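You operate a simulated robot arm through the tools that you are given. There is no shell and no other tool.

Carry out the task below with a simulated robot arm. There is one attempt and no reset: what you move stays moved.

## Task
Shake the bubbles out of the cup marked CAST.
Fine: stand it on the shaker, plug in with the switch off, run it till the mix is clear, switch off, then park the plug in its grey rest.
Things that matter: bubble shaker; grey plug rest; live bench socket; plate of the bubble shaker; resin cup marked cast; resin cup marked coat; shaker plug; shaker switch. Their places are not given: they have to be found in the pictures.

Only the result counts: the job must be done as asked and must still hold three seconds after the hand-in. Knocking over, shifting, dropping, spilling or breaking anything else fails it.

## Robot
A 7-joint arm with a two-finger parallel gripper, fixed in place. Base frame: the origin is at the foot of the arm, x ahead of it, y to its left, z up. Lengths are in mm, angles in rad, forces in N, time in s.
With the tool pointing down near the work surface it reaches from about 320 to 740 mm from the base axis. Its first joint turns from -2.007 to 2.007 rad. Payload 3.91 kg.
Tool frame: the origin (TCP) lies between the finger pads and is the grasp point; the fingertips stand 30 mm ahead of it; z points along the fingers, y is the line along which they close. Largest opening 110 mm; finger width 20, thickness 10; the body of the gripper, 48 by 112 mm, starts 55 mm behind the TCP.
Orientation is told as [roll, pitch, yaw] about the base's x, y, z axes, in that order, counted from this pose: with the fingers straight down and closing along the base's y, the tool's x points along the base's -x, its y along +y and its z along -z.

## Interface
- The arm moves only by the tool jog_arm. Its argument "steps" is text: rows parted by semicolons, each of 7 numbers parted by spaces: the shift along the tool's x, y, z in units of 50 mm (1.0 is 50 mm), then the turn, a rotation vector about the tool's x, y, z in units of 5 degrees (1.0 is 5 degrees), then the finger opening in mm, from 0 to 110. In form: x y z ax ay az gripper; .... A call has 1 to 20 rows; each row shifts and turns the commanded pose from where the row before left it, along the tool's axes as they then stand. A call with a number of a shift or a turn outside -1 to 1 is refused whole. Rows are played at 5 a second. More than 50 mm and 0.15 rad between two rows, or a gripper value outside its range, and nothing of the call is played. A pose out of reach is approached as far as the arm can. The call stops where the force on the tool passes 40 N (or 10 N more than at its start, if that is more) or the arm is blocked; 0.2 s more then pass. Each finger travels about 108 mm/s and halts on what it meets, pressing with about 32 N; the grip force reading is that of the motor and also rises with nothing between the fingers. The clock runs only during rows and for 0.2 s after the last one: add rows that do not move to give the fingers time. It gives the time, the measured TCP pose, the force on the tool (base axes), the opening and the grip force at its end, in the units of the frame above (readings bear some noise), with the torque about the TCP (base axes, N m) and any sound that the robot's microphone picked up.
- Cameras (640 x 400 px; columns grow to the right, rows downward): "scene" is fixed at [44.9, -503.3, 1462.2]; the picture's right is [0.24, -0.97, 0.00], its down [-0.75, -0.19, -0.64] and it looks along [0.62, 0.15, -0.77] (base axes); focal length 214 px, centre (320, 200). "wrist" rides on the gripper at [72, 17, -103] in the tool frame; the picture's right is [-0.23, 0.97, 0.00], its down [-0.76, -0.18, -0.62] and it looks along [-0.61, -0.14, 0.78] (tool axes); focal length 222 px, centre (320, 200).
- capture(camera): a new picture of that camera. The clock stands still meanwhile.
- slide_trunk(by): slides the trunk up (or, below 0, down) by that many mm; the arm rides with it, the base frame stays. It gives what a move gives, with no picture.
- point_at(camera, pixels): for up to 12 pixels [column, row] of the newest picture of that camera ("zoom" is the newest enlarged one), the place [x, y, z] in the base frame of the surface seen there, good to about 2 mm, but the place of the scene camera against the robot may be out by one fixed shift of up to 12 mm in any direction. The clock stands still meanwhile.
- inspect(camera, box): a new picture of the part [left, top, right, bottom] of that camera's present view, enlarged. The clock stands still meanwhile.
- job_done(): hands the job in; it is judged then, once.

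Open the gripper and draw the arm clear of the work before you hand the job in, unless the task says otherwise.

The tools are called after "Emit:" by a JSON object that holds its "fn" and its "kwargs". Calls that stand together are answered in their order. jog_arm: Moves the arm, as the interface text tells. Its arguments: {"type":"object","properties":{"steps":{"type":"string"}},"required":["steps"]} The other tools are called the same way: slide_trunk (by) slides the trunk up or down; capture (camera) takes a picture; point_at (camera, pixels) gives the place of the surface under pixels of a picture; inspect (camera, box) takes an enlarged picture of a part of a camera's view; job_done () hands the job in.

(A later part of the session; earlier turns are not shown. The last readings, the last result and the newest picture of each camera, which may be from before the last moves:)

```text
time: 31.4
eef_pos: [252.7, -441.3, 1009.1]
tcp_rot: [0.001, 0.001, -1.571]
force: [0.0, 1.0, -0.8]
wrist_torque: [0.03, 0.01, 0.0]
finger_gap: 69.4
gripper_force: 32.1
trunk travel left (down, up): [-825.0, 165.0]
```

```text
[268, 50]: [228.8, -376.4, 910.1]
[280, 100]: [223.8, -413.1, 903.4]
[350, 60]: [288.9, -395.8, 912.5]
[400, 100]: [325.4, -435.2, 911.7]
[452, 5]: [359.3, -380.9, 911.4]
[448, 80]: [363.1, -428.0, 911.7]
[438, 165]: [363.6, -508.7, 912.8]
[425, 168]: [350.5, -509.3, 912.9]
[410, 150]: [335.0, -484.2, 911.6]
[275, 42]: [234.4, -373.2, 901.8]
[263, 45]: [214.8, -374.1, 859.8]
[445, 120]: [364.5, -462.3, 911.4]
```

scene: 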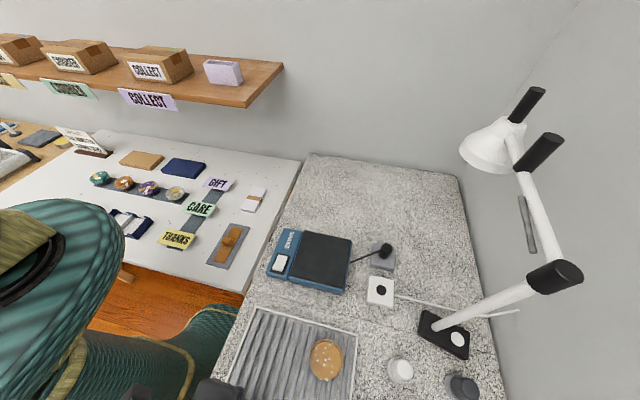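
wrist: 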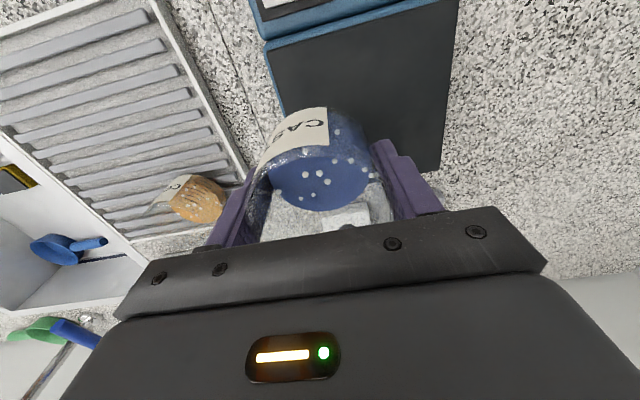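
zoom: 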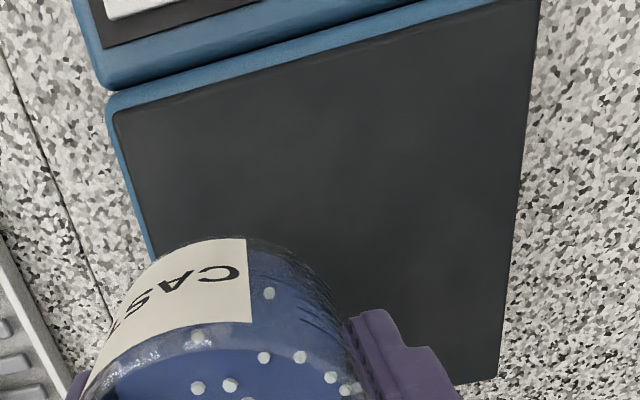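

Plate spans x 229–363, y -378 to -512, z≈912; centre ≈(296,-445). I shift over the centre and lower to just above the plate.

Emit:
{"fn": "jog_arm", "kwargs": {"steps": "-0.01 0.1 0 0 0 0 0; -0.01 0.18 0 0 0 0 0; -0.02 0.3 0 0 0 0 0; -0.01 0.18 0 0 0 0 0; -0.01 0.1 0 0 0 0 0; 0 0 0 0 0 0 0; 0 0 0.05 0 0 0 0; 0 0 0.1 0 0 0 0; 0 0 0.1 0 0 0 0; 0 0 0.1 0 0 0 0; 0 0 0.1 0 0 0 0; 0 0 0.1 0 0 0 0; 0 0 0.1 0 0 0 0; 0 0 0.1 0 0 0 0; 0 0 0.1 0 0 0 0; 0 0 0.1 0 0 0 0; 0 0 0.1 0 0 0 0; 0 0 0.05 0 0 0 0; 0 0 0 0 0 0 0"}}

Emit:
{"fn": "capture", "kwargs": {"camera": "wrist"}}

Emit:
{"fn": "inspect", "kwargs": {"camera": "scene", "box": [250, 200, 420, 310]}}

```text
time: 35.4
eef_pos: [295.3, -443.6, 954.5]
tcp_rot: [-0.001, -0.001, -1.571]
force: [0.7, -0.6, -1.2]
wrist_torque: [-0.03, 0.01, 0.02]
finger_gap: 69.3
gripper_force: 31.6
trunk travel left (down, up): [-825.0, 165.0]
```

```text
taken
```

wrist: 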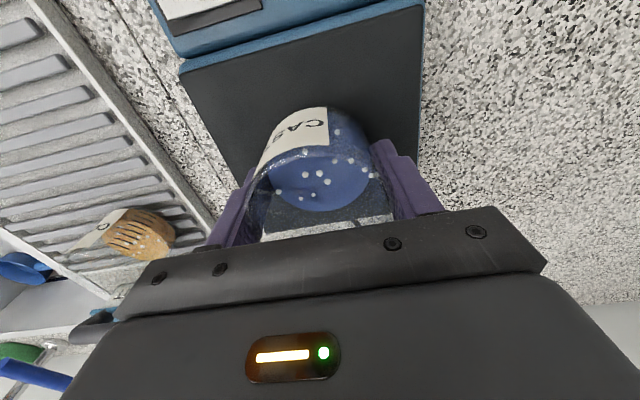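

```text
3.64 times, centred on (335, 255) of scene
```

zoom: 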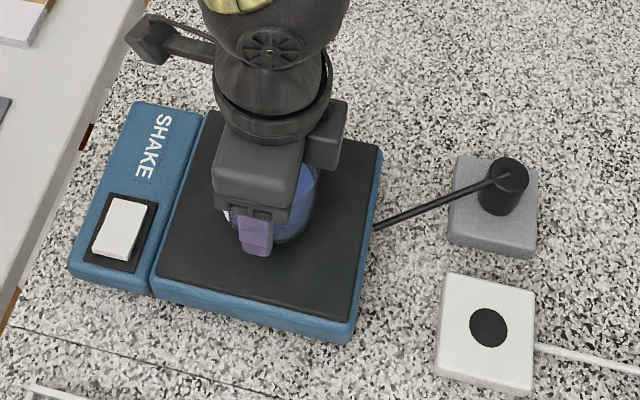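

The cup hovers a few mm over the plate centre. I lower it in small steps watching the force.

Emit:
{"fn": "jog_arm", "kwargs": {"steps": "0 0 0.02 0 0 0 0; 0 0 0.02 0 0 0 0; 0 0 0.02 0 0 0 0; 0 0 0 0 0 0 0; 0 0 0 0 0 0 0"}}

Emit:
{"fn": "jog_arm", "kwargs": {"steps": "0 0 0.02 0 0 0 0; 0 0 0.01 0 0 0 0; 0 0 0 0 0 0 0; 0 0 0 0 0 0 0"}}

```text
time: 36.6
eef_pos: [296.3, -444.0, 951.6]
tcp_rot: [0.001, 0.001, -1.57]
force: [0.8, 0.2, -1.3]
wrist_torque: [-0.01, 0.0, 0.0]
finger_gap: 69.3
gripper_force: 31.7
trunk travel left (down, up): [-825.0, 165.0]
```

```text
time: 37.6
eef_pos: [295.1, -444.2, 950.0]
tcp_rot: [0.0, 0.001, -1.571]
force: [1.7, -0.3, 4.8]
wrist_torque: [0.09, 0.08, 0.01]
finger_gap: 69.5
gripper_force: 31.6
trunk travel left (down, up): [-825.0, 165.0]
```

Force turned from -1.3 to +4.8 N: the cup rests on the plate. I open the fingers gradually and go straight up.

Emit:
{"fn": "jog_arm", "kwargs": {"steps": "0 0 0 0 0 0 69; 0 0 0 0 0 0 71; 0 0 0 0 0 0 75; 0 0 0 0 0 0 85; 0 0 0 0 0 0 100; 0 0 0 0 0 0 110; 0 0 0 0 0 0 110; 0 0 -0.3 0 0 0 110; 0 0 -0.6 0 0 0 110; 0 0 -0.8 0 0 0 110; 0 0 -0.8 0 0 0 110; 0 0 0 0 0 0 110"}}

Emit:
{"fn": "capture", "kwargs": {"camera": "wrist"}}

```text
time: 40.2
eef_pos: [296.1, -444.7, 1074.6]
tcp_rot: [-0.001, -0.001, -1.572]
force: [0.8, -0.1, 0.3]
wrist_torque: [0.03, -0.03, 0.02]
finger_gap: 110.2
gripper_force: 0.2
trunk travel left (down, up): [-825.0, 165.0]
```

```text
taken
```

wrist: 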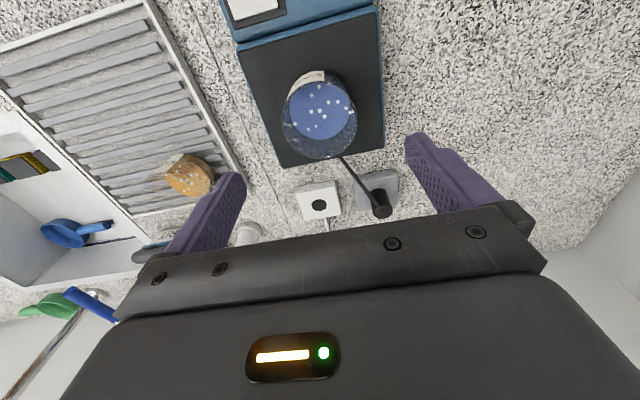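

The cup stands on the plate at (320,110). Now I look at plug, rest and socket around (350,195).

Emit:
{"fn": "inspect", "kwargs": {"camera": "wrist", "box": [280, 140, 420, 225]}}

Emit:
{"fn": "point_at", "kwargs": {"camera": "zoom", "pixels": [[175, 305], [145, 305], [208, 305], [175, 280], [175, 335], [470, 320], [440, 270], [410, 220], [350, 160], [455, 300], [490, 345], [370, 170]]}}

```text
4.57 times, centred on (350, 182) of wrist
```

zoom: 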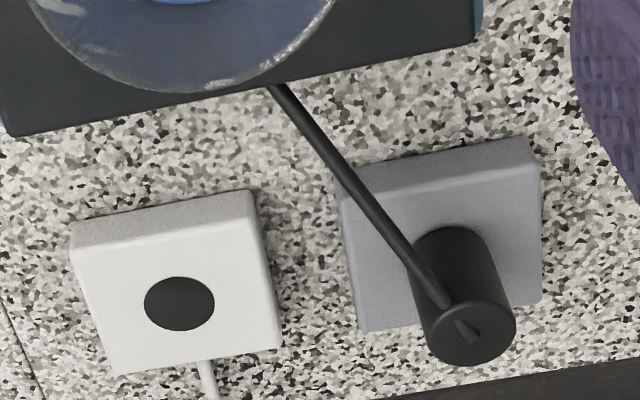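

```text
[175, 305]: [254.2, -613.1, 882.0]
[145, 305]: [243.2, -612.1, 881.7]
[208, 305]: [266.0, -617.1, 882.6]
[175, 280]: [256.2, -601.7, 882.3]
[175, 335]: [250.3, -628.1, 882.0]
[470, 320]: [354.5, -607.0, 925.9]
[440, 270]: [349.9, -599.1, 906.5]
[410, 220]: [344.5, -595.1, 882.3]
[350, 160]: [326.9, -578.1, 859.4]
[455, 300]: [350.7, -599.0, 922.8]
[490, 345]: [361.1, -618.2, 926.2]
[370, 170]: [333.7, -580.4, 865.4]
```

Plug: cylinder top centre ≈(354.5,-612.5,926), radius ≈14, standing in the rest whose top is z≈882; socket hole ≈(255.3,-613.3), top z≈882. I move above the plug for a closer look.

Emit:
{"fn": "jog_arm", "kwargs": {"steps": "-0.84 0.2925 0.1 0 0 0 110; -0.84 0.2925 0.2 0 0 0 110; -0.84 0.2925 0.2 0 0 0 110; -0.84 0.2925 0.2 0 0 0 110; 0 0 0.4 0 0 0 80; 0 0 0.4 0 0 0 60; 0 0 0 0 0 0 60; 0 0 0 0 0 0 60"}}

Emit:
{"fn": "capture", "kwargs": {"camera": "wrist"}}

Emit:
{"fn": "capture", "kwargs": {"camera": "scene"}}

```text
time: 42.0
eef_pos: [351.4, -611.3, 1000.0]
tcp_rot: [0.001, 0.001, -1.572]
force: [0.8, 0.3, -0.3]
wrist_torque: [0.01, 0.03, 0.01]
finger_gap: 59.7
gripper_force: 0.1
trunk travel left (down, up): [-825.0, 165.0]
```

```text
taken
```

wrist: 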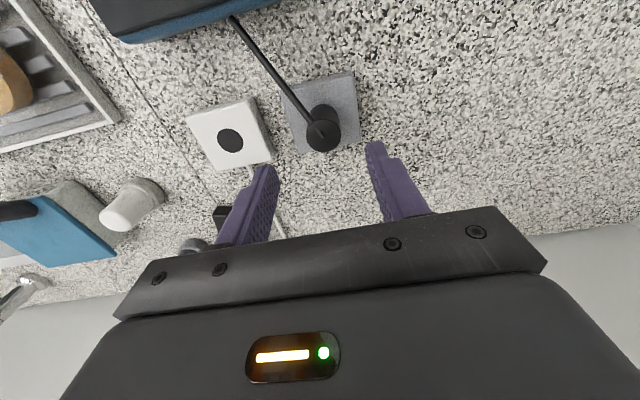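

```text
taken
```

scene: 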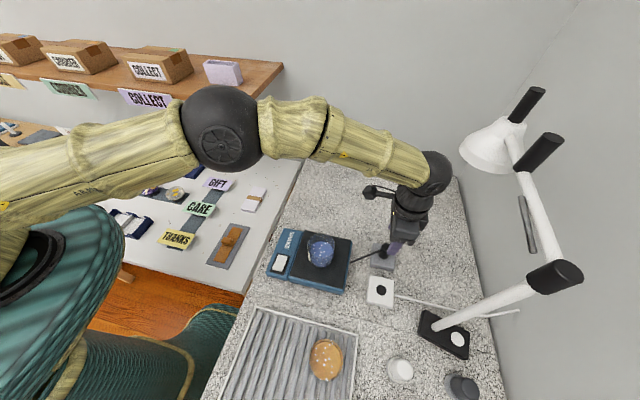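

The arm is well clear of the cup. I enlarge plug and socket for accurate centres.

Emit:
{"fn": "inspect", "kwargs": {"camera": "wrist", "box": [275, 65, 375, 165]}}

Emit:
{"fn": "point_at", "kwargs": {"camera": "zoom", "pixels": [[310, 285], [250, 285], [365, 275], [305, 235], [310, 325], [265, 315], [350, 245], [355, 310], [300, 170], [260, 200], [350, 200], [330, 150]]}}

Emit:
{"fn": "inspect", "kwargs": {"camera": "wrist", "box": [180, 90, 280, 180]}}

Emit:
{"fn": "point_at", "kwargs": {"camera": "zoom", "pixels": [[245, 225], [190, 230], [300, 215], [240, 170], [250, 275], [205, 190], [285, 260], [290, 185], [205, 265], [40, 130], [340, 40], [420, 300]]}}

```text
4.00 times, centred on (325, 115) of wrist
```

zoom: 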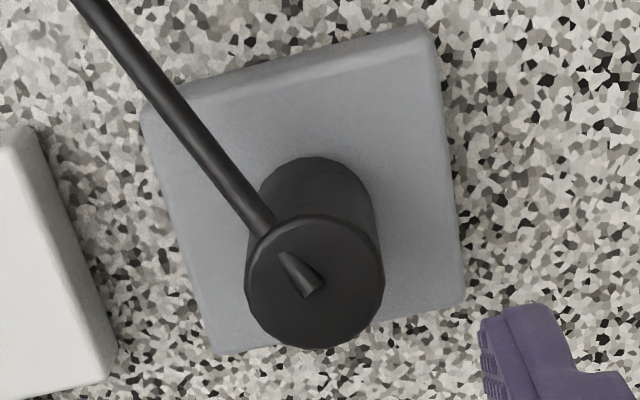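

```text
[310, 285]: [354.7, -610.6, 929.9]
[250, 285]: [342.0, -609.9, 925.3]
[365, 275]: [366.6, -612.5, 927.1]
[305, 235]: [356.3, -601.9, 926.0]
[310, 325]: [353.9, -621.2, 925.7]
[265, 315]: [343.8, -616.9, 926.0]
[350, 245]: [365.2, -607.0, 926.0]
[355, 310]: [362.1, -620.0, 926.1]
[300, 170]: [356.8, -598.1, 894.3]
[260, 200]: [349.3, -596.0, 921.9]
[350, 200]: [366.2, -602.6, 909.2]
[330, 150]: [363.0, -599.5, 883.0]
```

```text
4.44 times, centred on (230, 135) of wrist
```

zoom: 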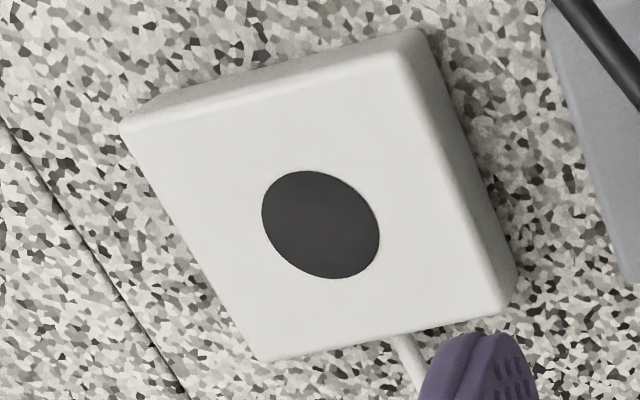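

```text
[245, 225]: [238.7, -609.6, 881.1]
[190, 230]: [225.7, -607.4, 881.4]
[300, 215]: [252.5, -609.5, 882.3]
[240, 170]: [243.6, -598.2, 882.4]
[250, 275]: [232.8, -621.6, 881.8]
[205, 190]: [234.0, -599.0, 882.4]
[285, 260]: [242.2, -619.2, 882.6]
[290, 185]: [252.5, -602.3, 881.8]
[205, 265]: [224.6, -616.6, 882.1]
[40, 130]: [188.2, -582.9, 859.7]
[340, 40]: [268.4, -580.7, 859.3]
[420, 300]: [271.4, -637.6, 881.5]
```

I read the hole's rim exactly in this zoom.

Emit:
{"fn": "point_at", "kwargs": {"camera": "zoom", "pixels": [[320, 224], [268, 220], [374, 230], [305, 177], [332, 272], [256, 220], [386, 232], [303, 164], [334, 284]]}}

```text
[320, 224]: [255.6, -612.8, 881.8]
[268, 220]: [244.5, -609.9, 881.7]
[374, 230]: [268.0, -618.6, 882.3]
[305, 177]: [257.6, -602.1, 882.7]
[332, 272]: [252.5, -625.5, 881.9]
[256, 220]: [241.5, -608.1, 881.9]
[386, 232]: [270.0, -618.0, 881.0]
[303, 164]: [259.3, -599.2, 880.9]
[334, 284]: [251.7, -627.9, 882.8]
```

Hole centre ≈(255.5,-613.5). To refine the plug-to-socket offset I measure both blocks' corners in one zoom.

Emit:
{"fn": "inspect", "kwargs": {"camera": "wrist", "box": [175, 60, 375, 185]}}

Emit:
{"fn": "point_at", "kwargs": {"camera": "zoom", "pixels": [[48, 185], [238, 130], [300, 310], [140, 345], [365, 110], [555, 60], [590, 260], [420, 295], [465, 240], [175, 255]]}}

```text
3.20 times, centred on (275, 122) of wrist
```

zoom: 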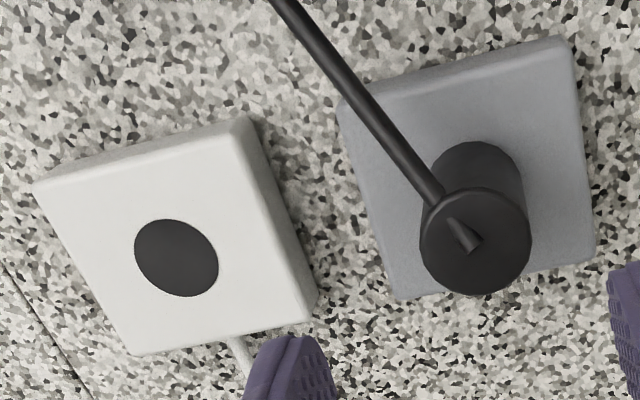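

```text
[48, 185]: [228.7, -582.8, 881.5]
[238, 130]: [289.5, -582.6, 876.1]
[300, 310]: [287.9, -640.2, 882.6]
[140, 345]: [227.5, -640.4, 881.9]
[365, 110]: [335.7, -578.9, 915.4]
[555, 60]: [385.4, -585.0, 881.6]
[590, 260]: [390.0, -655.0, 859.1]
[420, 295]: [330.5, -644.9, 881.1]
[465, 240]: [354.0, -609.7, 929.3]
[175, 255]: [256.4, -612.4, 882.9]
```

Socket block centre ≈(256,-611/-613), consistent with the hole at (256,-613); plug at (355.5,-612). I take a few still readings of the TCP to average out noise.

Emit:
{"fn": "jog_arm", "kwargs": {"steps": "0 0 0 0 0 0 60"}}

Emit:
{"fn": "jog_arm", "kwargs": {"steps": "0 0 0 0 0 0 60"}}

Emit:
{"fn": "jog_arm", "kwargs": {"steps": "0 0 0 0 0 0 60"}}

```text
time: 42.4
eef_pos: [351.6, -612.3, 1000.6]
tcp_rot: [0.0, 0.0, -1.57]
force: [-0.3, 1.0, -0.1]
wrist_torque: [-0.04, -0.01, -0.01]
finger_gap: 60.1
gripper_force: 0.1
trunk travel left (down, up): [-825.0, 165.0]
```

```text
time: 42.8
eef_pos: [352.2, -611.2, 999.8]
tcp_rot: [-0.001, -0.002, -1.573]
force: [-0.4, 0.3, -0.2]
wrist_torque: [-0.01, 0.01, -0.03]
finger_gap: 60.1
gripper_force: 0.1
trunk travel left (down, up): [-825.0, 165.0]
```

```text
time: 43.2
eef_pos: [350.6, -612.9, 1000.5]
tcp_rot: [0.0, 0.0, -1.571]
force: [0.5, 0.2, -0.5]
wrist_torque: [0.04, -0.01, 0.0]
finger_gap: 60.0
gripper_force: 0.0
trunk travel left (down, up): [-825.0, 165.0]
```

TCP averages (351.5,-611.9,1000). I shift +4 mm in x, lower to z≈916 around the plug body, and close.

Emit:
{"fn": "jog_arm", "kwargs": {"steps": "0 0.08 0 0 0 0 60; 0 0 0.3 0 0 0 60; 0 0 0.4 0 0 0 60; 0 0 0.4 0 0 0 60; 0 0 0.3 0 0 0 60; 0 0 0.2 0 0 0 60; 0 0 0.08 0 0 0 60; 0 0 0 0 0 0 60; 0 0 0 0 0 0 60"}}

Emit:
{"fn": "capture", "kwargs": {"camera": "wrist"}}

```text
time: 45.2
eef_pos: [359.3, -612.1, 915.3]
tcp_rot: [0.0, -0.001, -1.572]
force: [0.6, -0.5, -0.1]
wrist_torque: [0.01, -0.01, 0.02]
finger_gap: 60.1
gripper_force: 0.1
trunk travel left (down, up): [-825.0, 165.0]
```

```text
taken
```

wrist: 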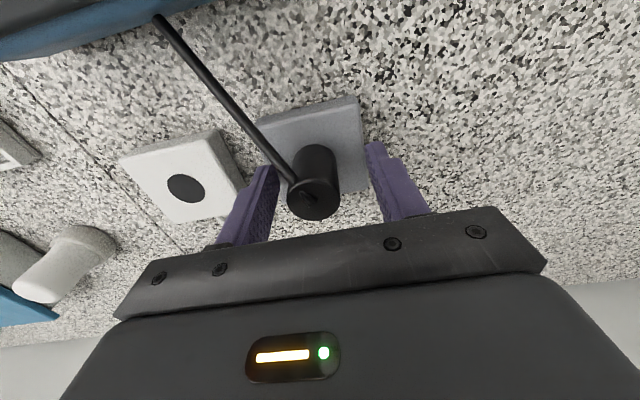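

The plug is between the fingers, a touch left of centre. I take another still reading before closing.

Emit:
{"fn": "jog_arm", "kwargs": {"steps": "0 0 0 0 0 0 60"}}

Emit:
{"fn": "jog_arm", "kwargs": {"steps": "0 0 0 0 0 0 60"}}

Emit:
{"fn": "inspect", "kwargs": {"camera": "wrist", "box": [240, 90, 400, 230]}}

Emit:
{"fn": "point_at", "kwargs": {"camera": "zoom", "pixels": [[285, 310], [200, 300], [385, 290], [280, 370], [290, 270], [240, 350], [345, 350], [330, 180], [300, 170], [280, 90]]}}

```text
time: 45.6
eef_pos: [358.5, -612.8, 917.2]
tcp_rot: [0.001, 0.0, -1.57]
force: [-0.8, -0.2, -0.1]
wrist_torque: [-0.02, 0.05, 0.03]
finger_gap: 60.0
gripper_force: 0.1
trunk travel left (down, up): [-825.0, 165.0]
```

```text
time: 46.0
eef_pos: [359.1, -612.7, 915.0]
tcp_rot: [0.0, 0.0, -1.573]
force: [-0.1, -0.8, 0.5]
wrist_torque: [0.0, 0.01, -0.01]
finger_gap: 59.8
gripper_force: 0.1
trunk travel left (down, up): [-825.0, 165.0]
```

```text
2.86 times, centred on (320, 160) of wrist
```

zoom: 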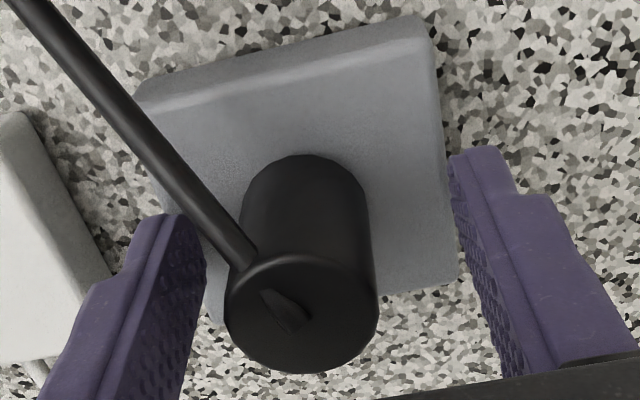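

```text
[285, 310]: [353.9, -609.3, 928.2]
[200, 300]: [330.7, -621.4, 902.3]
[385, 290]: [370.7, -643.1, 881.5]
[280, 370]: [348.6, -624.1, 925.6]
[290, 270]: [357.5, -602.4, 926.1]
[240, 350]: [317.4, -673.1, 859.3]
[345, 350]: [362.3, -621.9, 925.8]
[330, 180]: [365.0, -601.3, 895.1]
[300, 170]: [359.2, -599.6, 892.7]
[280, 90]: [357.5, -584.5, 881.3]
```

TCP is about 3.5 mm too far in +x; I recentre on the plug and check.

Emit:
{"fn": "jog_arm", "kwargs": {"steps": "0 -0.07 0 0 0 0 60; 0 0 0 0 0 0 60"}}

Emit:
{"fn": "jog_arm", "kwargs": {"steps": "0 0 0 0 0 0 60"}}

Emit:
{"fn": "inspect", "kwargs": {"camera": "wrist", "box": [240, 90, 400, 230]}}

```text
time: 46.6
eef_pos: [354.8, -612.1, 915.8]
tcp_rot: [0.0, 0.001, -1.571]
force: [1.0, -1.0, -0.8]
wrist_torque: [-0.01, 0.0, 0.01]
finger_gap: 60.1
gripper_force: 0.1
trunk travel left (down, up): [-825.0, 165.0]
```

```text
time: 47.0
eef_pos: [354.4, -612.2, 914.7]
tcp_rot: [0.0, 0.001, -1.57]
force: [0.2, -0.2, -0.4]
wrist_torque: [0.03, 0.05, 0.01]
finger_gap: 60.0
gripper_force: 0.1
trunk travel left (down, up): [-825.0, 165.0]
```

```text
2.86 times, centred on (320, 160) of wrist
```

zoom: 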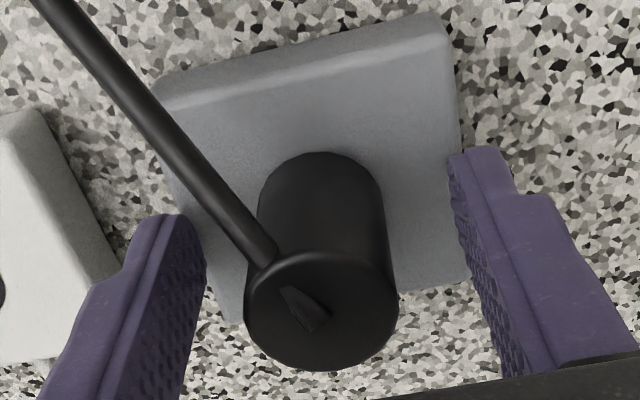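

Now centred. I close the fingers on the plug in steps.

Emit:
{"fn": "jog_arm", "kwargs": {"steps": "0 0 0 0 0 0 48; 0 0 0 0 0 0 38; 0 0 0 0 0 0 32; 0 0 0 0 0 0 28; 0 0 0 0 0 0 20; 0 0 0 0 0 0 0; 0 0 0 0 0 0 0; 0 0 0 0 0 0 0"}}

Emit:
{"fn": "jog_arm", "kwargs": {"steps": "0 0 0 0 0 0 0"}}

Emit:
{"fn": "capture", "kwargs": {"camera": "wrist"}}

```text
time: 48.8
eef_pos: [355.4, -611.8, 915.0]
tcp_rot: [0.0, 0.001, -1.571]
force: [-0.1, -0.5, 0.0]
wrist_torque: [-0.06, -0.12, 0.0]
finger_gap: 28.7
gripper_force: 31.7
trunk travel left (down, up): [-825.0, 165.0]
```

```text
time: 49.2
eef_pos: [355.0, -611.7, 914.9]
tcp_rot: [0.001, -0.001, -1.57]
force: [-0.2, 0.2, 0.6]
wrist_torque: [0.06, 0.1, -0.02]
finger_gap: 28.6
gripper_force: 31.9
trunk travel left (down, up): [-825.0, 165.0]
```

```text
taken
```

wrist: 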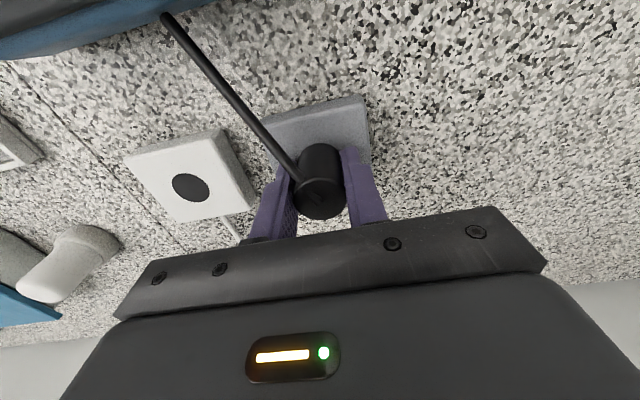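

Plug gripped at 28.6 mm. I draw it straight up slowly, watching the force.

Emit:
{"fn": "jog_arm", "kwargs": {"steps": "0 0 -0.02 0 0 0 0; 0 0 -0.04 0 0 0 0; 0 0 -0.04 0 0 0 0; 0 0 -0.04 0 0 0 0; 0 0 -0.04 0 0 0 0; 0 0 0 0 0 0 0"}}

Emit:
{"fn": "capture", "kwargs": {"camera": "wrist"}}

```text
time: 50.6
eef_pos: [355.4, -611.7, 924.0]
tcp_rot: [0.0, 0.0, -1.57]
force: [0.2, 0.1, -1.6]
wrist_torque: [0.0, 0.02, 0.03]
finger_gap: 28.5
gripper_force: 32.1
trunk travel left (down, up): [-825.0, 165.0]
```

```text
taken
```

wrist: 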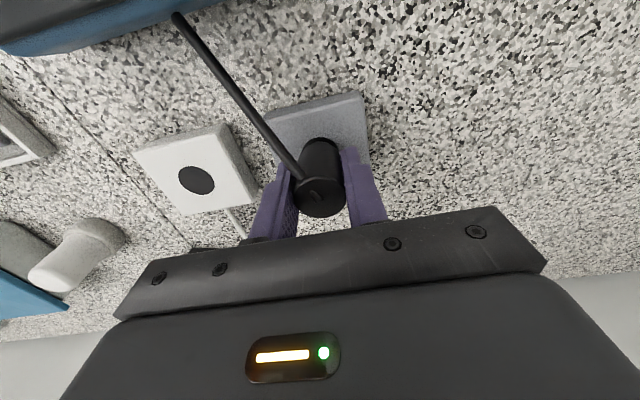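

The plug moves with the hand freely (‑1.6 N). I lift further 30 mm and look at its underside.

Emit:
{"fn": "jog_arm", "kwargs": {"steps": "0 0 -0.04 0 0 0 0; 0 0 -0.06 0 0 0 0; 0 0 -0.08 0 0 0 0; 0 0 -0.1 0 0 0 0; 0 0 -0.1 0 0 0 0; 0 0 -0.1 0 0 0 0; 0 0 -0.08 0 0 0 0; 0 0 -0.04 0 0 0 0; 0 0 0 0 0 0 0"}}

Emit:
{"fn": "capture", "kwargs": {"camera": "wrist"}}

Emit:
{"fn": "inspect", "kwargs": {"camera": "wrist", "box": [180, 60, 400, 230]}}

Emit:
{"fn": "inspect", "kwargs": {"camera": "scene", "box": [330, 210, 450, 320]}}

```text
time: 52.6
eef_pos: [354.5, -611.1, 954.0]
tcp_rot: [0.0, 0.001, -1.571]
force: [-0.5, 0.2, -0.5]
wrist_torque: [0.02, -0.02, 0.01]
finger_gap: 28.6
gripper_force: 31.8
trunk travel left (down, up): [-825.0, 165.0]
```

```text
taken
```

wrist: 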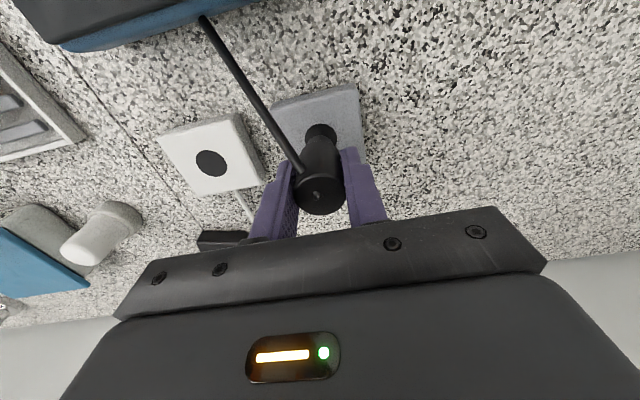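

```text
2.35 times, centred on (290, 145) of wrist
```

zoom: 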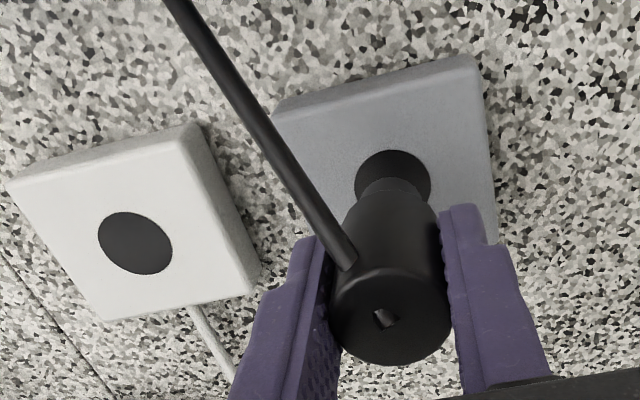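

```text
3.64 times, centred on (390, 265) of scene
```

zoom: 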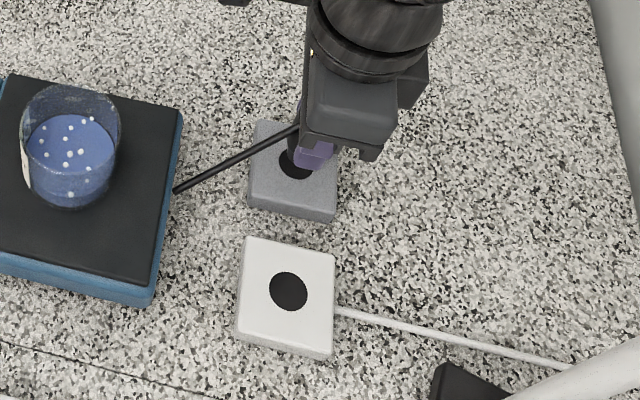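

The rest's hole is now visible below the plug. I measure both holes in the same view to get the exact offset.

Emit:
{"fn": "inspect", "kwargs": {"camera": "wrist", "box": [180, 60, 400, 230]}}

Emit:
{"fn": "point_at", "kwargs": {"camera": "zoom", "pixels": [[358, 180], [428, 175], [392, 153], [370, 162], [415, 158], [364, 168], [102, 235], [170, 252], [130, 214], [140, 271], [136, 243], [390, 170]]}}

```text
2.35 times, centred on (290, 145) of wrist
```

zoom: 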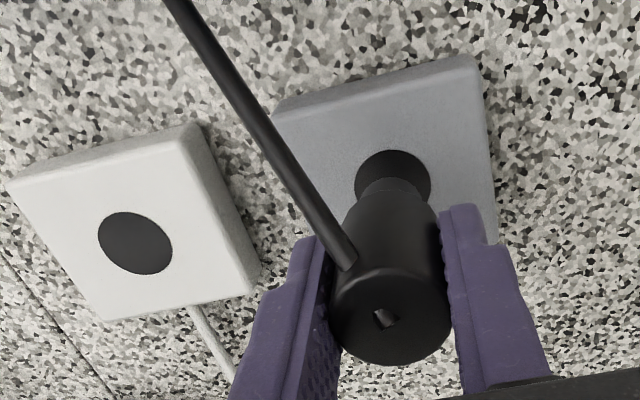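

```text
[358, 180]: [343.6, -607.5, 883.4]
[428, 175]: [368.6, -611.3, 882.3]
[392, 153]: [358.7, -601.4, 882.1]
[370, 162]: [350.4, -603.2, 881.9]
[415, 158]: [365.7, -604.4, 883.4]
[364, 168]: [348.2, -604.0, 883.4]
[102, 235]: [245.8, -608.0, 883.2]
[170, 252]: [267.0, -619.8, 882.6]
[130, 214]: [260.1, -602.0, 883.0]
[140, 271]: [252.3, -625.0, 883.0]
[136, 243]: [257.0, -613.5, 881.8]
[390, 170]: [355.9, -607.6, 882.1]
```

Socket hole (256.3,-613.6), rest hole (355.8,-612.8): offset (-99.5,-0.9). I check where the lamp arm is before moving sideways.

Emit:
{"fn": "capture", "kwargs": {"camera": "scene"}}

Emit:
{"fn": "point_at", "kwargs": {"camera": "scene", "pixels": [[450, 327], [480, 312], [510, 298], [540, 283], [555, 270], [540, 220], [525, 180], [500, 150], [430, 200], [435, 160], [400, 200], [415, 230]]}}

```text
taken
```

scene: 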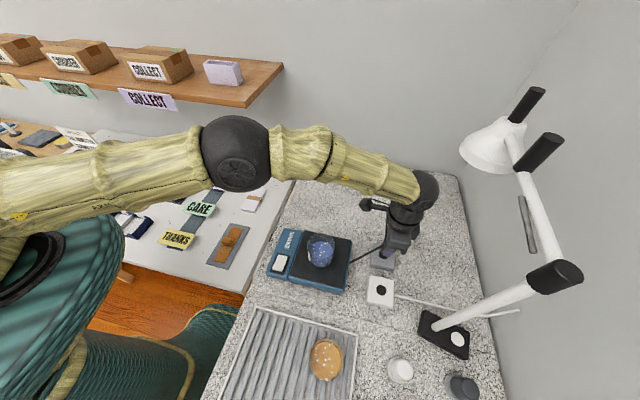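

```text
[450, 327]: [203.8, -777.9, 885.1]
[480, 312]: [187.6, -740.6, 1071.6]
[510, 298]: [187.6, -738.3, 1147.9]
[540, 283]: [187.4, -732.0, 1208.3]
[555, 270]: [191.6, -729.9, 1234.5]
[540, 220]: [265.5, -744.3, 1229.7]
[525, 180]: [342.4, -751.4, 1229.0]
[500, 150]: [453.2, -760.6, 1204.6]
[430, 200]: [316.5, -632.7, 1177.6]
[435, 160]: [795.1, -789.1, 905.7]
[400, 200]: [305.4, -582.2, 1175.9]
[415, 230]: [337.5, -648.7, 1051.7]
```

The lamp stands at y≈-735 and is 60+ mm away from the wrist's path. I carry the plug -99.5 mm in x over the socket.

Emit:
{"fn": "jog_arm", "kwargs": {"steps": "0 -0.1 0 0 0 0 0; 0 -0.2 0 0 0 0 0; 0 -0.3 0 0 0 0 0; 0 -0.3 0 0 0 0 0; 0 -0.3 0 0 0 0 0; 0 -0.3 0 0 0 0 0; 0 -0.2 0 0 0 0 0; 0 -0.15 0 0 0 0 0; 0 -0.1 0 0 0 0 0; -0.018 -0.04 0 0 0 0 0; 0 0 0 0 0 0 0; 0 0 0 0 0 0 0"}}

Emit:
{"fn": "jog_arm", "kwargs": {"steps": "0 0 0 0 0 0 0"}}

Emit:
{"fn": "capture", "kwargs": {"camera": "wrist"}}

Emit:
{"fn": "inspect", "kwargs": {"camera": "wrist", "box": [240, 80, 400, 230]}}

```text
time: 55.2
eef_pos: [254.0, -611.5, 953.8]
tcp_rot: [0.0, -0.001, -1.571]
force: [-0.5, -0.2, -1.0]
wrist_torque: [0.03, -0.02, -0.01]
finger_gap: 28.4
gripper_force: 32.2
trunk travel left (down, up): [-825.0, 165.0]
```

```text
time: 55.6
eef_pos: [254.7, -612.0, 952.8]
tcp_rot: [-0.001, 0.001, -1.571]
force: [0.6, -0.5, 0.2]
wrist_torque: [-0.01, 0.0, 0.0]
finger_gap: 28.6
gripper_force: 31.8
trunk travel left (down, up): [-825.0, 165.0]
```

```text
taken
```

wrist: 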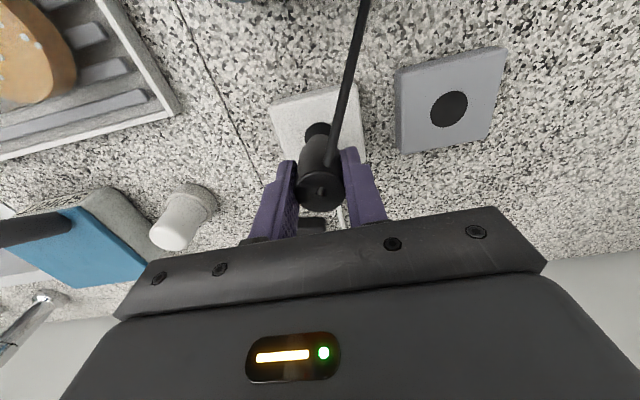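

```text
2.67 times, centred on (320, 155) of wrist
```

zoom: 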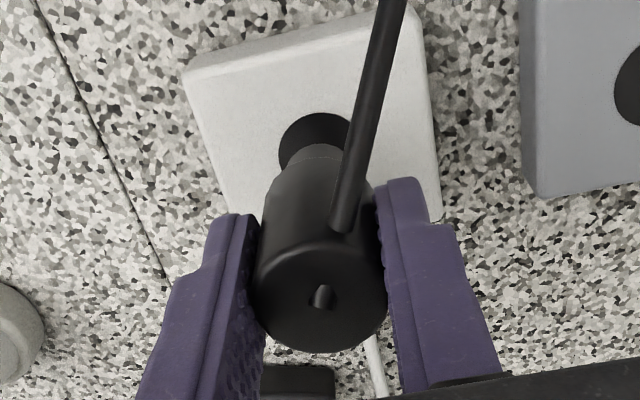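

The plug hangs over the socket. I measure both holes from here to check the alignment.

Emit:
{"fn": "point_at", "kwargs": {"camera": "zoom", "pixels": [[284, 160], [315, 116], [335, 122], [293, 130], [288, 170], [300, 120], [350, 135], [310, 140], [200, 85], [415, 25], [430, 210], [235, 215]]}}

Emit:
{"fn": "inspect", "kwargs": {"camera": "wrist", "box": [380, 40, 520, 160]}}

Emit:
{"fn": "point_at", "kwargs": {"camera": "zoom", "pixels": [[317, 230], [235, 235], [398, 225], [312, 157], [322, 305], [255, 180], [380, 280], [260, 285], [375, 175], [90, 150], [550, 55], [490, 410]]}}

```text
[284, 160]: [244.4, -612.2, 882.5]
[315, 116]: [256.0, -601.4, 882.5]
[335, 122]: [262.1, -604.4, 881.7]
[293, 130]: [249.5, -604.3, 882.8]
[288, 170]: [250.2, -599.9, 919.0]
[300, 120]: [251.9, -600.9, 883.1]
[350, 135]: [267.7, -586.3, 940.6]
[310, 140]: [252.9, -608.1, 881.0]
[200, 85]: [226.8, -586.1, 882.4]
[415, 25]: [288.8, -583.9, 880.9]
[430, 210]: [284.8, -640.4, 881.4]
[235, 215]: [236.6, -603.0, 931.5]
```

```text
3.33 times, centred on (450, 100) of wrist
```

zoom: 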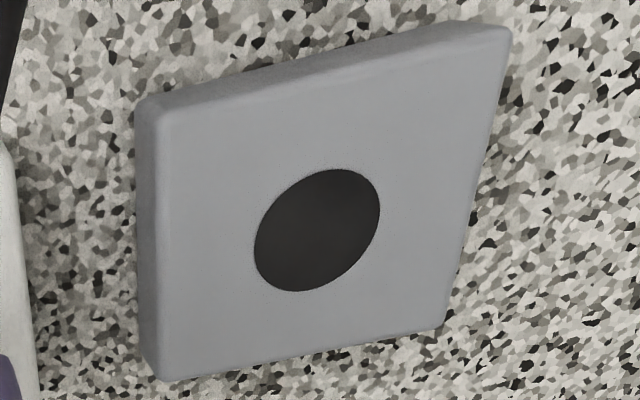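

```text
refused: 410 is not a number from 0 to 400
```

One pixel was out of range; I repeat the reading of the rest's hole.

Emit:
{"fn": "point_at", "kwargs": {"camera": "zoom", "pixels": [[317, 230], [260, 250], [375, 205], [340, 174], [298, 286], [280, 190], [355, 265], [150, 110], [505, 35], [440, 325], [165, 375]]}}

```text
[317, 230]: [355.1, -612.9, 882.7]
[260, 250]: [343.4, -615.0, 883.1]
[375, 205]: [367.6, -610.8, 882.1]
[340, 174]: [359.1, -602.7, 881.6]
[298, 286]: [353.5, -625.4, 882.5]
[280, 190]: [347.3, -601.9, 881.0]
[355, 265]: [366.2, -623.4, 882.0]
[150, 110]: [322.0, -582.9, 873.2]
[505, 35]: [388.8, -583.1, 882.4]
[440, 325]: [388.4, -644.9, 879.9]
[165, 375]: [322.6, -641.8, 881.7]
```

Refined offset is (-99.5,-0.4): target TCP ≈(255.5,-612.3), now ≈(254.4,-611.8). I correct by (+1.1,-0.5) and lower to just above the socket.

Emit:
{"fn": "jog_arm", "kwargs": {"steps": "-0.01 0.022 0 0 0 0 0; 0 0 0.06 0 0 0 0; 0 0 0.1 0 0 0 0; 0 0 0.1 0 0 0 0; 0 0 0.06 0 0 0 0; 0 0 0 0 0 0 0; 0 0 0 0 0 0 0"}}

Emit:
{"fn": "jog_arm", "kwargs": {"steps": "0 0 0 0 0 0 0"}}

Emit:
{"fn": "jog_arm", "kwargs": {"steps": "0 0 0 0 0 0 0"}}

Emit:
{"fn": "inspect", "kwargs": {"camera": "wrist", "box": [240, 80, 400, 230]}}

```text
time: 57.2
eef_pos: [256.0, -613.3, 936.8]
tcp_rot: [0.001, -0.001, -1.571]
force: [0.2, -0.9, 0.3]
wrist_torque: [0.0, -0.01, 0.0]
finger_gap: 28.5
gripper_force: 31.8
trunk travel left (down, up): [-825.0, 165.0]
```

```text
time: 57.6
eef_pos: [256.2, -613.2, 938.7]
tcp_rot: [0.001, 0.0, -1.57]
force: [0.5, 0.7, -0.6]
wrist_torque: [-0.02, -0.02, 0.01]
finger_gap: 28.7
gripper_force: 31.4
trunk travel left (down, up): [-825.0, 165.0]
```

```text
time: 58.0
eef_pos: [256.3, -612.6, 938.2]
tcp_rot: [-0.001, 0.0, -1.572]
force: [0.1, -0.3, 0.0]
wrist_torque: [0.02, -0.03, 0.01]
finger_gap: 28.6
gripper_force: 32.0
trunk travel left (down, up): [-825.0, 165.0]
```

```text
2.67 times, centred on (320, 155) of wrist
```

zoom: 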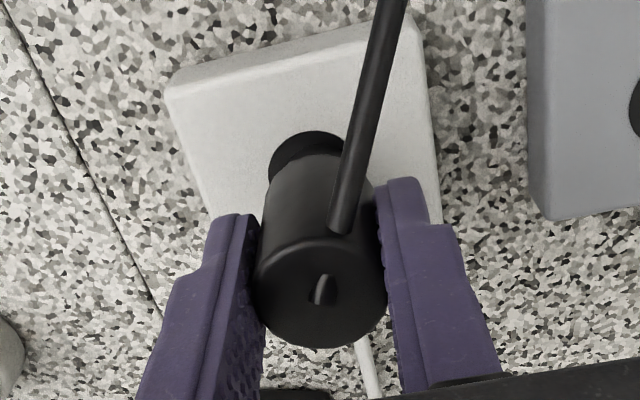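

Average TCP (256.2,-613.0,938), within a mm. I nudge and lower step by step with force checks.

Emit:
{"fn": "jog_arm", "kwargs": {"steps": "0.01 -0.012 0 0 0 0 0; 0 0 0.04 0 0 0 0; 0 0 0.04 0 0 0 0; 0 0 0.04 0 0 0 0; 0 0 0.04 0 0 0 0; 0 0 0 0 0 0 0"}}

Emit:
{"fn": "jog_arm", "kwargs": {"steps": "0 0 0.03 0 0 0 0; 0 0 0.03 0 0 0 0; 0 0 0 0 0 0 0"}}

Emit:
{"fn": "inspect", "kwargs": {"camera": "wrist", "box": [240, 80, 400, 230]}}

```text
time: 59.4
eef_pos: [256.0, -614.7, 930.4]
tcp_rot: [0.0, -0.001, -1.572]
force: [-0.4, -0.4, 0.5]
wrist_torque: [-0.02, 0.02, 0.02]
finger_gap: 28.6
gripper_force: 32.3
trunk travel left (down, up): [-825.0, 165.0]
```

```text
time: 60.2
eef_pos: [254.8, -612.6, 927.1]
tcp_rot: [0.001, 0.002, -1.57]
force: [-0.1, -0.1, -0.8]
wrist_torque: [0.02, 0.0, -0.01]
finger_gap: 28.6
gripper_force: 32.4
trunk travel left (down, up): [-825.0, 165.0]
```

```text
2.67 times, centred on (320, 155) of wrist
```

zoom: 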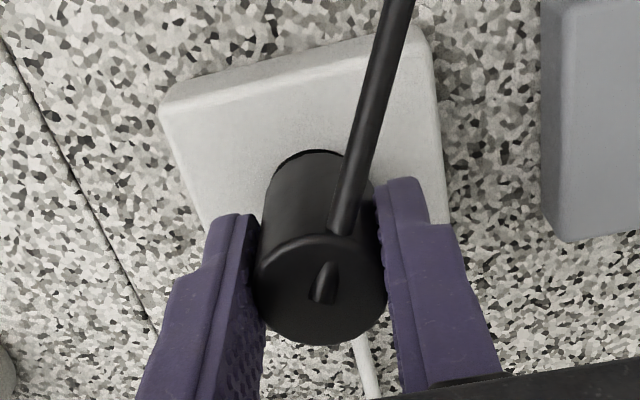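

No resistance so far at z≈927. I go on down in small steps toward the seated height ≈915.

Emit:
{"fn": "jog_arm", "kwargs": {"steps": "0 0 0.03 0 0 0 0; 0 0 0.03 0 0 0 0; 0 0 0.03 0 0 0 0; 0 0 0 0 0 0 0"}}

Emit:
{"fn": "jog_arm", "kwargs": {"steps": "0 0 0.03 0 0 0 0; 0 0 0.03 0 0 0 0; 0 0 0 0 0 0 0"}}

Emit:
{"fn": "jog_arm", "kwargs": {"steps": "0 0 0.02 0 0 0 0; 0 0 0.02 0 0 0 0; 0 0 0 0 0 0 0"}}

Emit:
{"fn": "inspect", "kwargs": {"camera": "wrist", "box": [240, 80, 400, 230]}}

```text
time: 61.2
eef_pos: [253.8, -611.3, 923.7]
tcp_rot: [-0.001, 0.0, -1.57]
force: [-2.1, 2.1, 11.2]
wrist_torque: [0.3, 0.26, -0.02]
finger_gap: 28.6
gripper_force: 31.7
trunk travel left (down, up): [-825.0, 165.0]
```

```text
time: 62.0
eef_pos: [254.8, -611.3, 924.5]
tcp_rot: [0.0, -0.008, -1.571]
force: [-3.5, 1.1, 29.0]
wrist_torque: [0.08, 0.51, -0.06]
finger_gap: 28.6
gripper_force: 31.4
trunk travel left (down, up): [-825.0, 165.0]
```

```text
time: 62.8
eef_pos: [254.4, -611.4, 921.2]
tcp_rot: [0.0, -0.006, -1.571]
force: [-2.7, -3.3, 29.5]
wrist_torque: [-0.12, 0.57, -0.02]
finger_gap: 28.4
gripper_force: 31.9
trunk travel left (down, up): [-825.0, 165.0]
```

```text
2.67 times, centred on (320, 155) of wrist
```

zoom: 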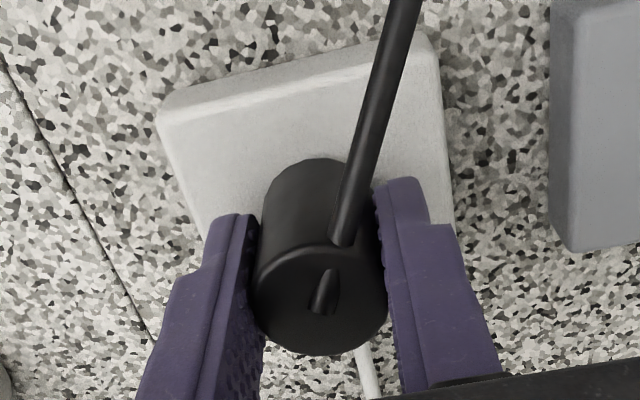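

Contact at z≈924 with torque indicating the prong hits the hole's -x (+y) edge. I lift 4 mm, shift about (+1.5,-1.0) mm and check readings.

Emit:
{"fn": "jog_arm", "kwargs": {"steps": "0 0 -0.1 0 0 0 0; 0 0 -0.1 0 0 0 0; 0 0 0 0 0 0 0; -0.02 0.03 0 0 0 0 0; 0 0 0 0 0 0 0"}}

Emit:
{"fn": "jog_arm", "kwargs": {"steps": "0 0 0 0 0 0 0"}}

Emit:
{"fn": "jog_arm", "kwargs": {"steps": "0 0 0 0 0 0 0"}}

Emit:
{"fn": "jog_arm", "kwargs": {"steps": "0 0 0 0 0 0 0"}}

Emit:
{"fn": "inspect", "kwargs": {"camera": "wrist", "box": [240, 80, 400, 230]}}

```text
time: 64.0
eef_pos: [256.4, -613.6, 927.4]
tcp_rot: [-0.001, 0.002, -1.572]
force: [-0.3, 0.6, -0.6]
wrist_torque: [0.03, 0.06, 0.0]
finger_gap: 28.5
gripper_force: 31.8
trunk travel left (down, up): [-825.0, 165.0]
```

```text
time: 64.4
eef_pos: [256.7, -614.0, 927.4]
tcp_rot: [0.0, 0.0, -1.571]
force: [-0.9, 1.6, 0.3]
wrist_torque: [0.02, 0.04, -0.01]
finger_gap: 28.6
gripper_force: 32.2
trunk travel left (down, up): [-825.0, 165.0]
```

```text
time: 64.8
eef_pos: [257.7, -613.5, 928.0]
tcp_rot: [0.0, 0.0, -1.57]
force: [-1.4, 0.3, -1.0]
wrist_torque: [0.03, 0.05, 0.0]
finger_gap: 28.6
gripper_force: 31.7
trunk travel left (down, up): [-825.0, 165.0]
```

```text
time: 65.2
eef_pos: [256.9, -614.4, 927.2]
tcp_rot: [-0.001, -0.001, -1.572]
force: [-1.5, 0.3, -0.4]
wrist_torque: [-0.02, 0.05, 0.03]
finger_gap: 28.8
gripper_force: 31.9
trunk travel left (down, up): [-825.0, 165.0]
```

```text
2.67 times, centred on (320, 155) of wrist
```

zoom: 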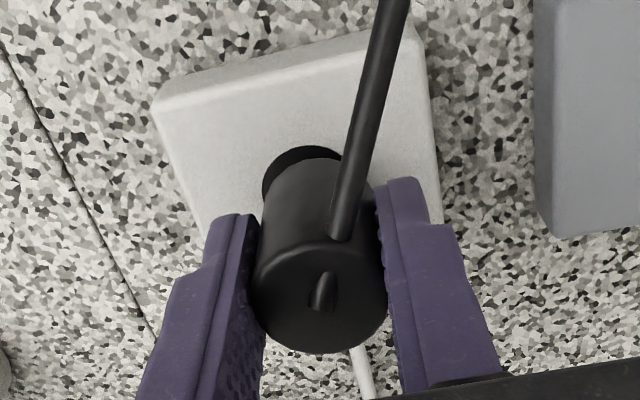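

Reviewing the pictures: the plug slipped about 10 mm down in the grip, so at z≈924 its body had actually reached the socket top (seated). Lateral force -1.3 N now says my +x shift was too much; I shift back and lower again in small steps.

Emit:
{"fn": "jog_arm", "kwargs": {"steps": "0.016 -0.03 0 0 0 0 0; 0 0 0 0 0 0 0; 0 0 0.02 0 0 0 0; 0 0 0.02 0 0 0 0; 0 0 0 0 0 0 0"}}

Emit:
{"fn": "jog_arm", "kwargs": {"steps": "0 0 0.02 0 0 0 0; 0 0 0 0 0 0 0"}}

Emit:
{"fn": "inspect", "kwargs": {"camera": "wrist", "box": [240, 80, 400, 230]}}

Emit:
{"fn": "inspect", "kwargs": {"camera": "scene", "box": [330, 220, 450, 330]}}

```text
time: 66.4
eef_pos: [254.8, -611.9, 926.3]
tcp_rot: [0.001, -0.001, -1.572]
force: [0.3, -0.8, -1.1]
wrist_torque: [0.0, -0.01, 0.0]
finger_gap: 28.7
gripper_force: 33.0
trunk travel left (down, up): [-825.0, 165.0]
```

```text
time: 67.0
eef_pos: [255.8, -613.5, 924.3]
tcp_rot: [0.001, 0.0, -1.571]
force: [1.0, -0.7, -0.6]
wrist_torque: [0.01, 0.03, -0.01]
finger_gap: 28.7
gripper_force: 31.9
trunk travel left (down, up): [-825.0, 165.0]
```

```text
2.67 times, centred on (320, 155) of wrist
```

zoom: 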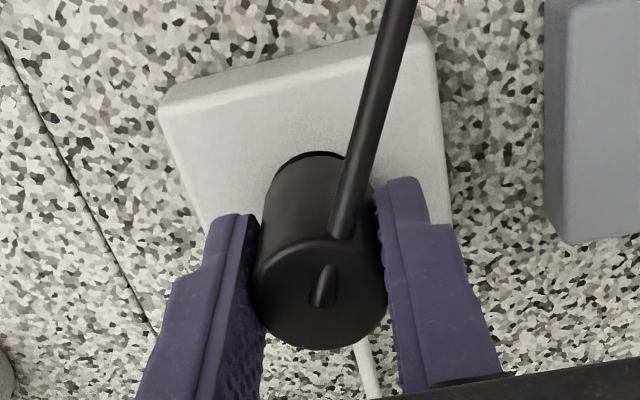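

```text
3.64 times, centred on (390, 275) of scene
```

zoom: 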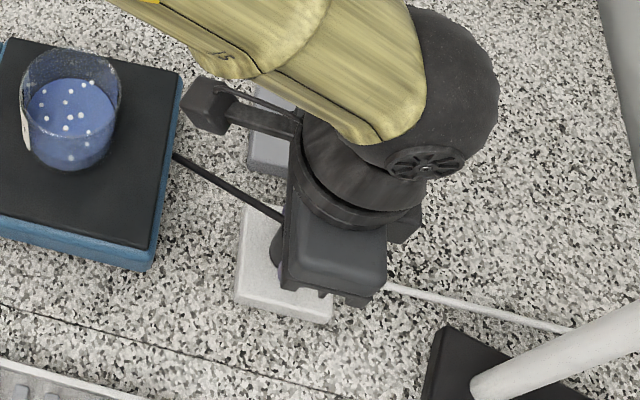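

No contact force yet and the gap to the socket top is thin. I continue down 1 mm at a time.

Emit:
{"fn": "jog_arm", "kwargs": {"steps": "0 0 0.02 0 0 0 0; 0 0 0.02 0 0 0 0; 0 0 0 0 0 0 0"}}

Emit:
{"fn": "jog_arm", "kwargs": {"steps": "0 0 0.02 0 0 0 0; 0 0 0 0 0 0 0; 0 0 0 0 0 0 0"}}

Emit:
{"fn": "inspect", "kwargs": {"camera": "wrist", "box": [240, 80, 400, 230]}}

```text
time: 67.8
eef_pos: [255.6, -613.2, 921.8]
tcp_rot: [0.0, 0.0, -1.572]
force: [0.6, 1.0, 1.0]
wrist_torque: [0.0, -0.03, 0.03]
finger_gap: 28.8
gripper_force: 32.3
trunk travel left (down, up): [-825.0, 165.0]
```

```text
time: 68.6
eef_pos: [255.5, -612.1, 923.1]
tcp_rot: [0.0, 0.001, -1.571]
force: [0.1, 4.0, 5.1]
wrist_torque: [0.26, -0.13, 0.01]
finger_gap: 28.5
gripper_force: 32.0
trunk travel left (down, up): [-825.0, 165.0]
```

```text
2.67 times, centred on (320, 155) of wrist
```

zoom: 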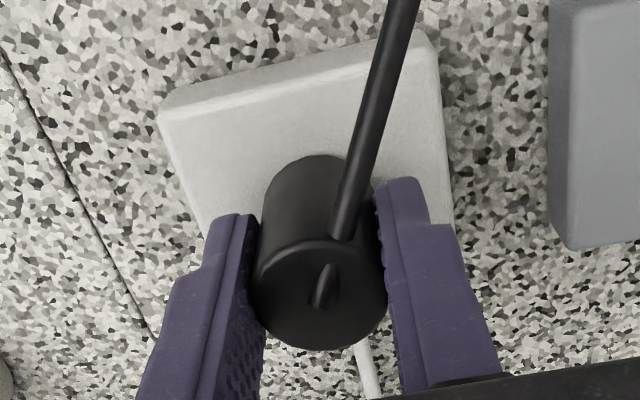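

Contact (5 N) and the crescent has gone. I check the plug top's height, which should be 926 when fully seated.

Emit:
{"fn": "point_at", "kwargs": {"camera": "zoom", "pixels": [[280, 290], [350, 320], [290, 330], [350, 270], [300, 260], [320, 340], [260, 295], [382, 290], [300, 215], [300, 180], [280, 165], [240, 110]]}}

```text
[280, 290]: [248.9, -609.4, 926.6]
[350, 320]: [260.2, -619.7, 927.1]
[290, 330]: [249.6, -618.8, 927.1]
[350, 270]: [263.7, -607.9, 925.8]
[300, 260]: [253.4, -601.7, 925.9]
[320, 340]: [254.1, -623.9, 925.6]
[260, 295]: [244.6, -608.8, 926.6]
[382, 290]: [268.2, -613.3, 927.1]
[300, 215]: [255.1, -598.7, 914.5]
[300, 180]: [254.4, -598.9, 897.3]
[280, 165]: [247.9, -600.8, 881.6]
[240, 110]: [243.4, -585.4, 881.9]
```

Plug top is at z≈926.4, same as when it stood in its rest, so it is seated; no sound, so the switch is off. One more small press, then I release.

Emit:
{"fn": "jog_arm", "kwargs": {"steps": "0 0 0.02 0 0 0 0; 0 0 0 0 0 0 0"}}

Emit:
{"fn": "jog_arm", "kwargs": {"steps": "0 0 0 0 0 0 28; 0 0 0 0 0 0 32; 0 0 0 0 0 0 40; 0 0 0 0 0 0 55; 0 0 0 0 0 0 60; 0 0 0 0 0 0 60"}}

Emit:
{"fn": "inspect", "kwargs": {"camera": "wrist", "box": [240, 80, 400, 230]}}

Emit:
{"fn": "point_at", "kwargs": {"camera": "zoom", "pixels": [[280, 290], [350, 320], [290, 330], [350, 270], [300, 260], [320, 340]]}}

```text
time: 69.2
eef_pos: [254.7, -612.4, 921.7]
tcp_rot: [0.0, -0.004, -1.57]
force: [-1.9, 2.6, 9.2]
wrist_torque: [0.19, -0.09, -0.02]
finger_gap: 28.6
gripper_force: 32.1
trunk travel left (down, up): [-825.0, 165.0]
```

```text
time: 70.6
eef_pos: [254.9, -612.3, 920.7]
tcp_rot: [0.001, -0.002, -1.571]
force: [0.2, 0.1, -0.1]
wrist_torque: [0.0, 0.01, 0.06]
finger_gap: 60.1
gripper_force: 0.1
trunk travel left (down, up): [-825.0, 165.0]
```

```text
2.67 times, centred on (320, 155) of wrist
```

zoom: 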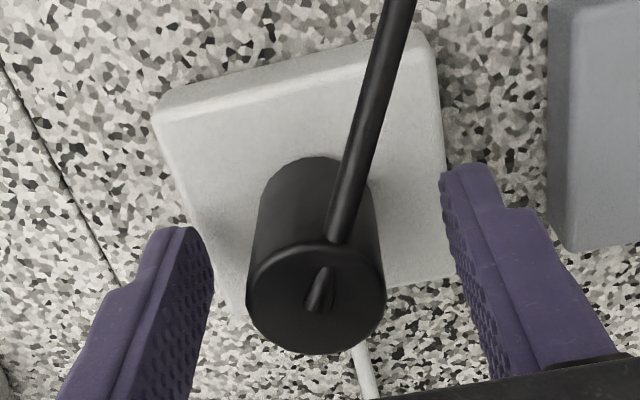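

```text
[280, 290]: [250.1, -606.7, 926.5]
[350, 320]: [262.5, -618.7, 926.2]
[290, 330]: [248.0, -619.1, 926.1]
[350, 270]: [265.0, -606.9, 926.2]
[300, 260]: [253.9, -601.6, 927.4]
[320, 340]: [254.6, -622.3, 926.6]
```

Plug stays seated (top z≈926.4). I rise straight up well above the cup, close the fingers, and travel toward the switch.

Emit:
{"fn": "jog_arm", "kwargs": {"steps": "0 0 -0.3 0 0 0 60; 0 0 -0.6 0 0 0 60; 0 0 -0.9 0 0 0 60; 0 0 -0.98 0 0 0 60; 0 0 0 0 0 0 30; 0.78 -0.043 0 0 0 0 0; 0.78 -0.043 0 0 0 0 0; 0.78 -0.043 0 0 0 0 0; 0.78 -0.043 0 0 0 0 0; 0.78 -0.043 0 0 0 0 0; 0.78 -0.043 0 0 0 0 0; 0.78 -0.042 0 0 0 0 0; 0 0 0 0 0 0 0; 0 0 0 0 0 0 0"}}

Emit:
{"fn": "capture", "kwargs": {"camera": "wrist"}}

Emit:
{"fn": "inspect", "kwargs": {"camera": "scene", "box": [250, 200, 430, 320]}}

```text
time: 73.6
eef_pos: [237.6, -338.7, 1059.3]
tcp_rot: [0.0, 0.0, -1.571]
force: [-0.1, 0.0, -0.1]
wrist_torque: [0.03, -0.01, -0.01]
finger_gap: 0.1
gripper_force: 31.8
trunk travel left (down, up): [-825.0, 165.0]
```

```text
taken
```

wrist: 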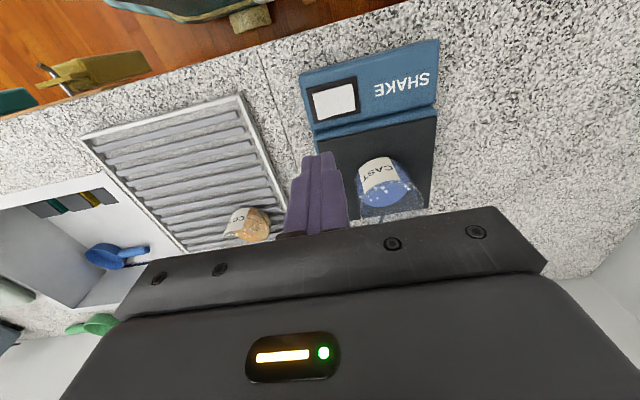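

```text
3.33 times, centred on (340, 260) of scene
```

zoom: 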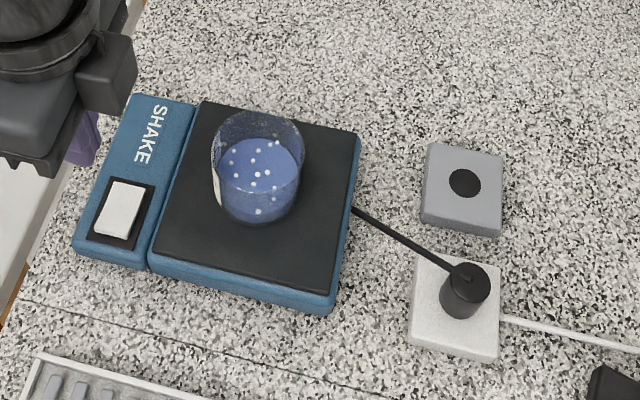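

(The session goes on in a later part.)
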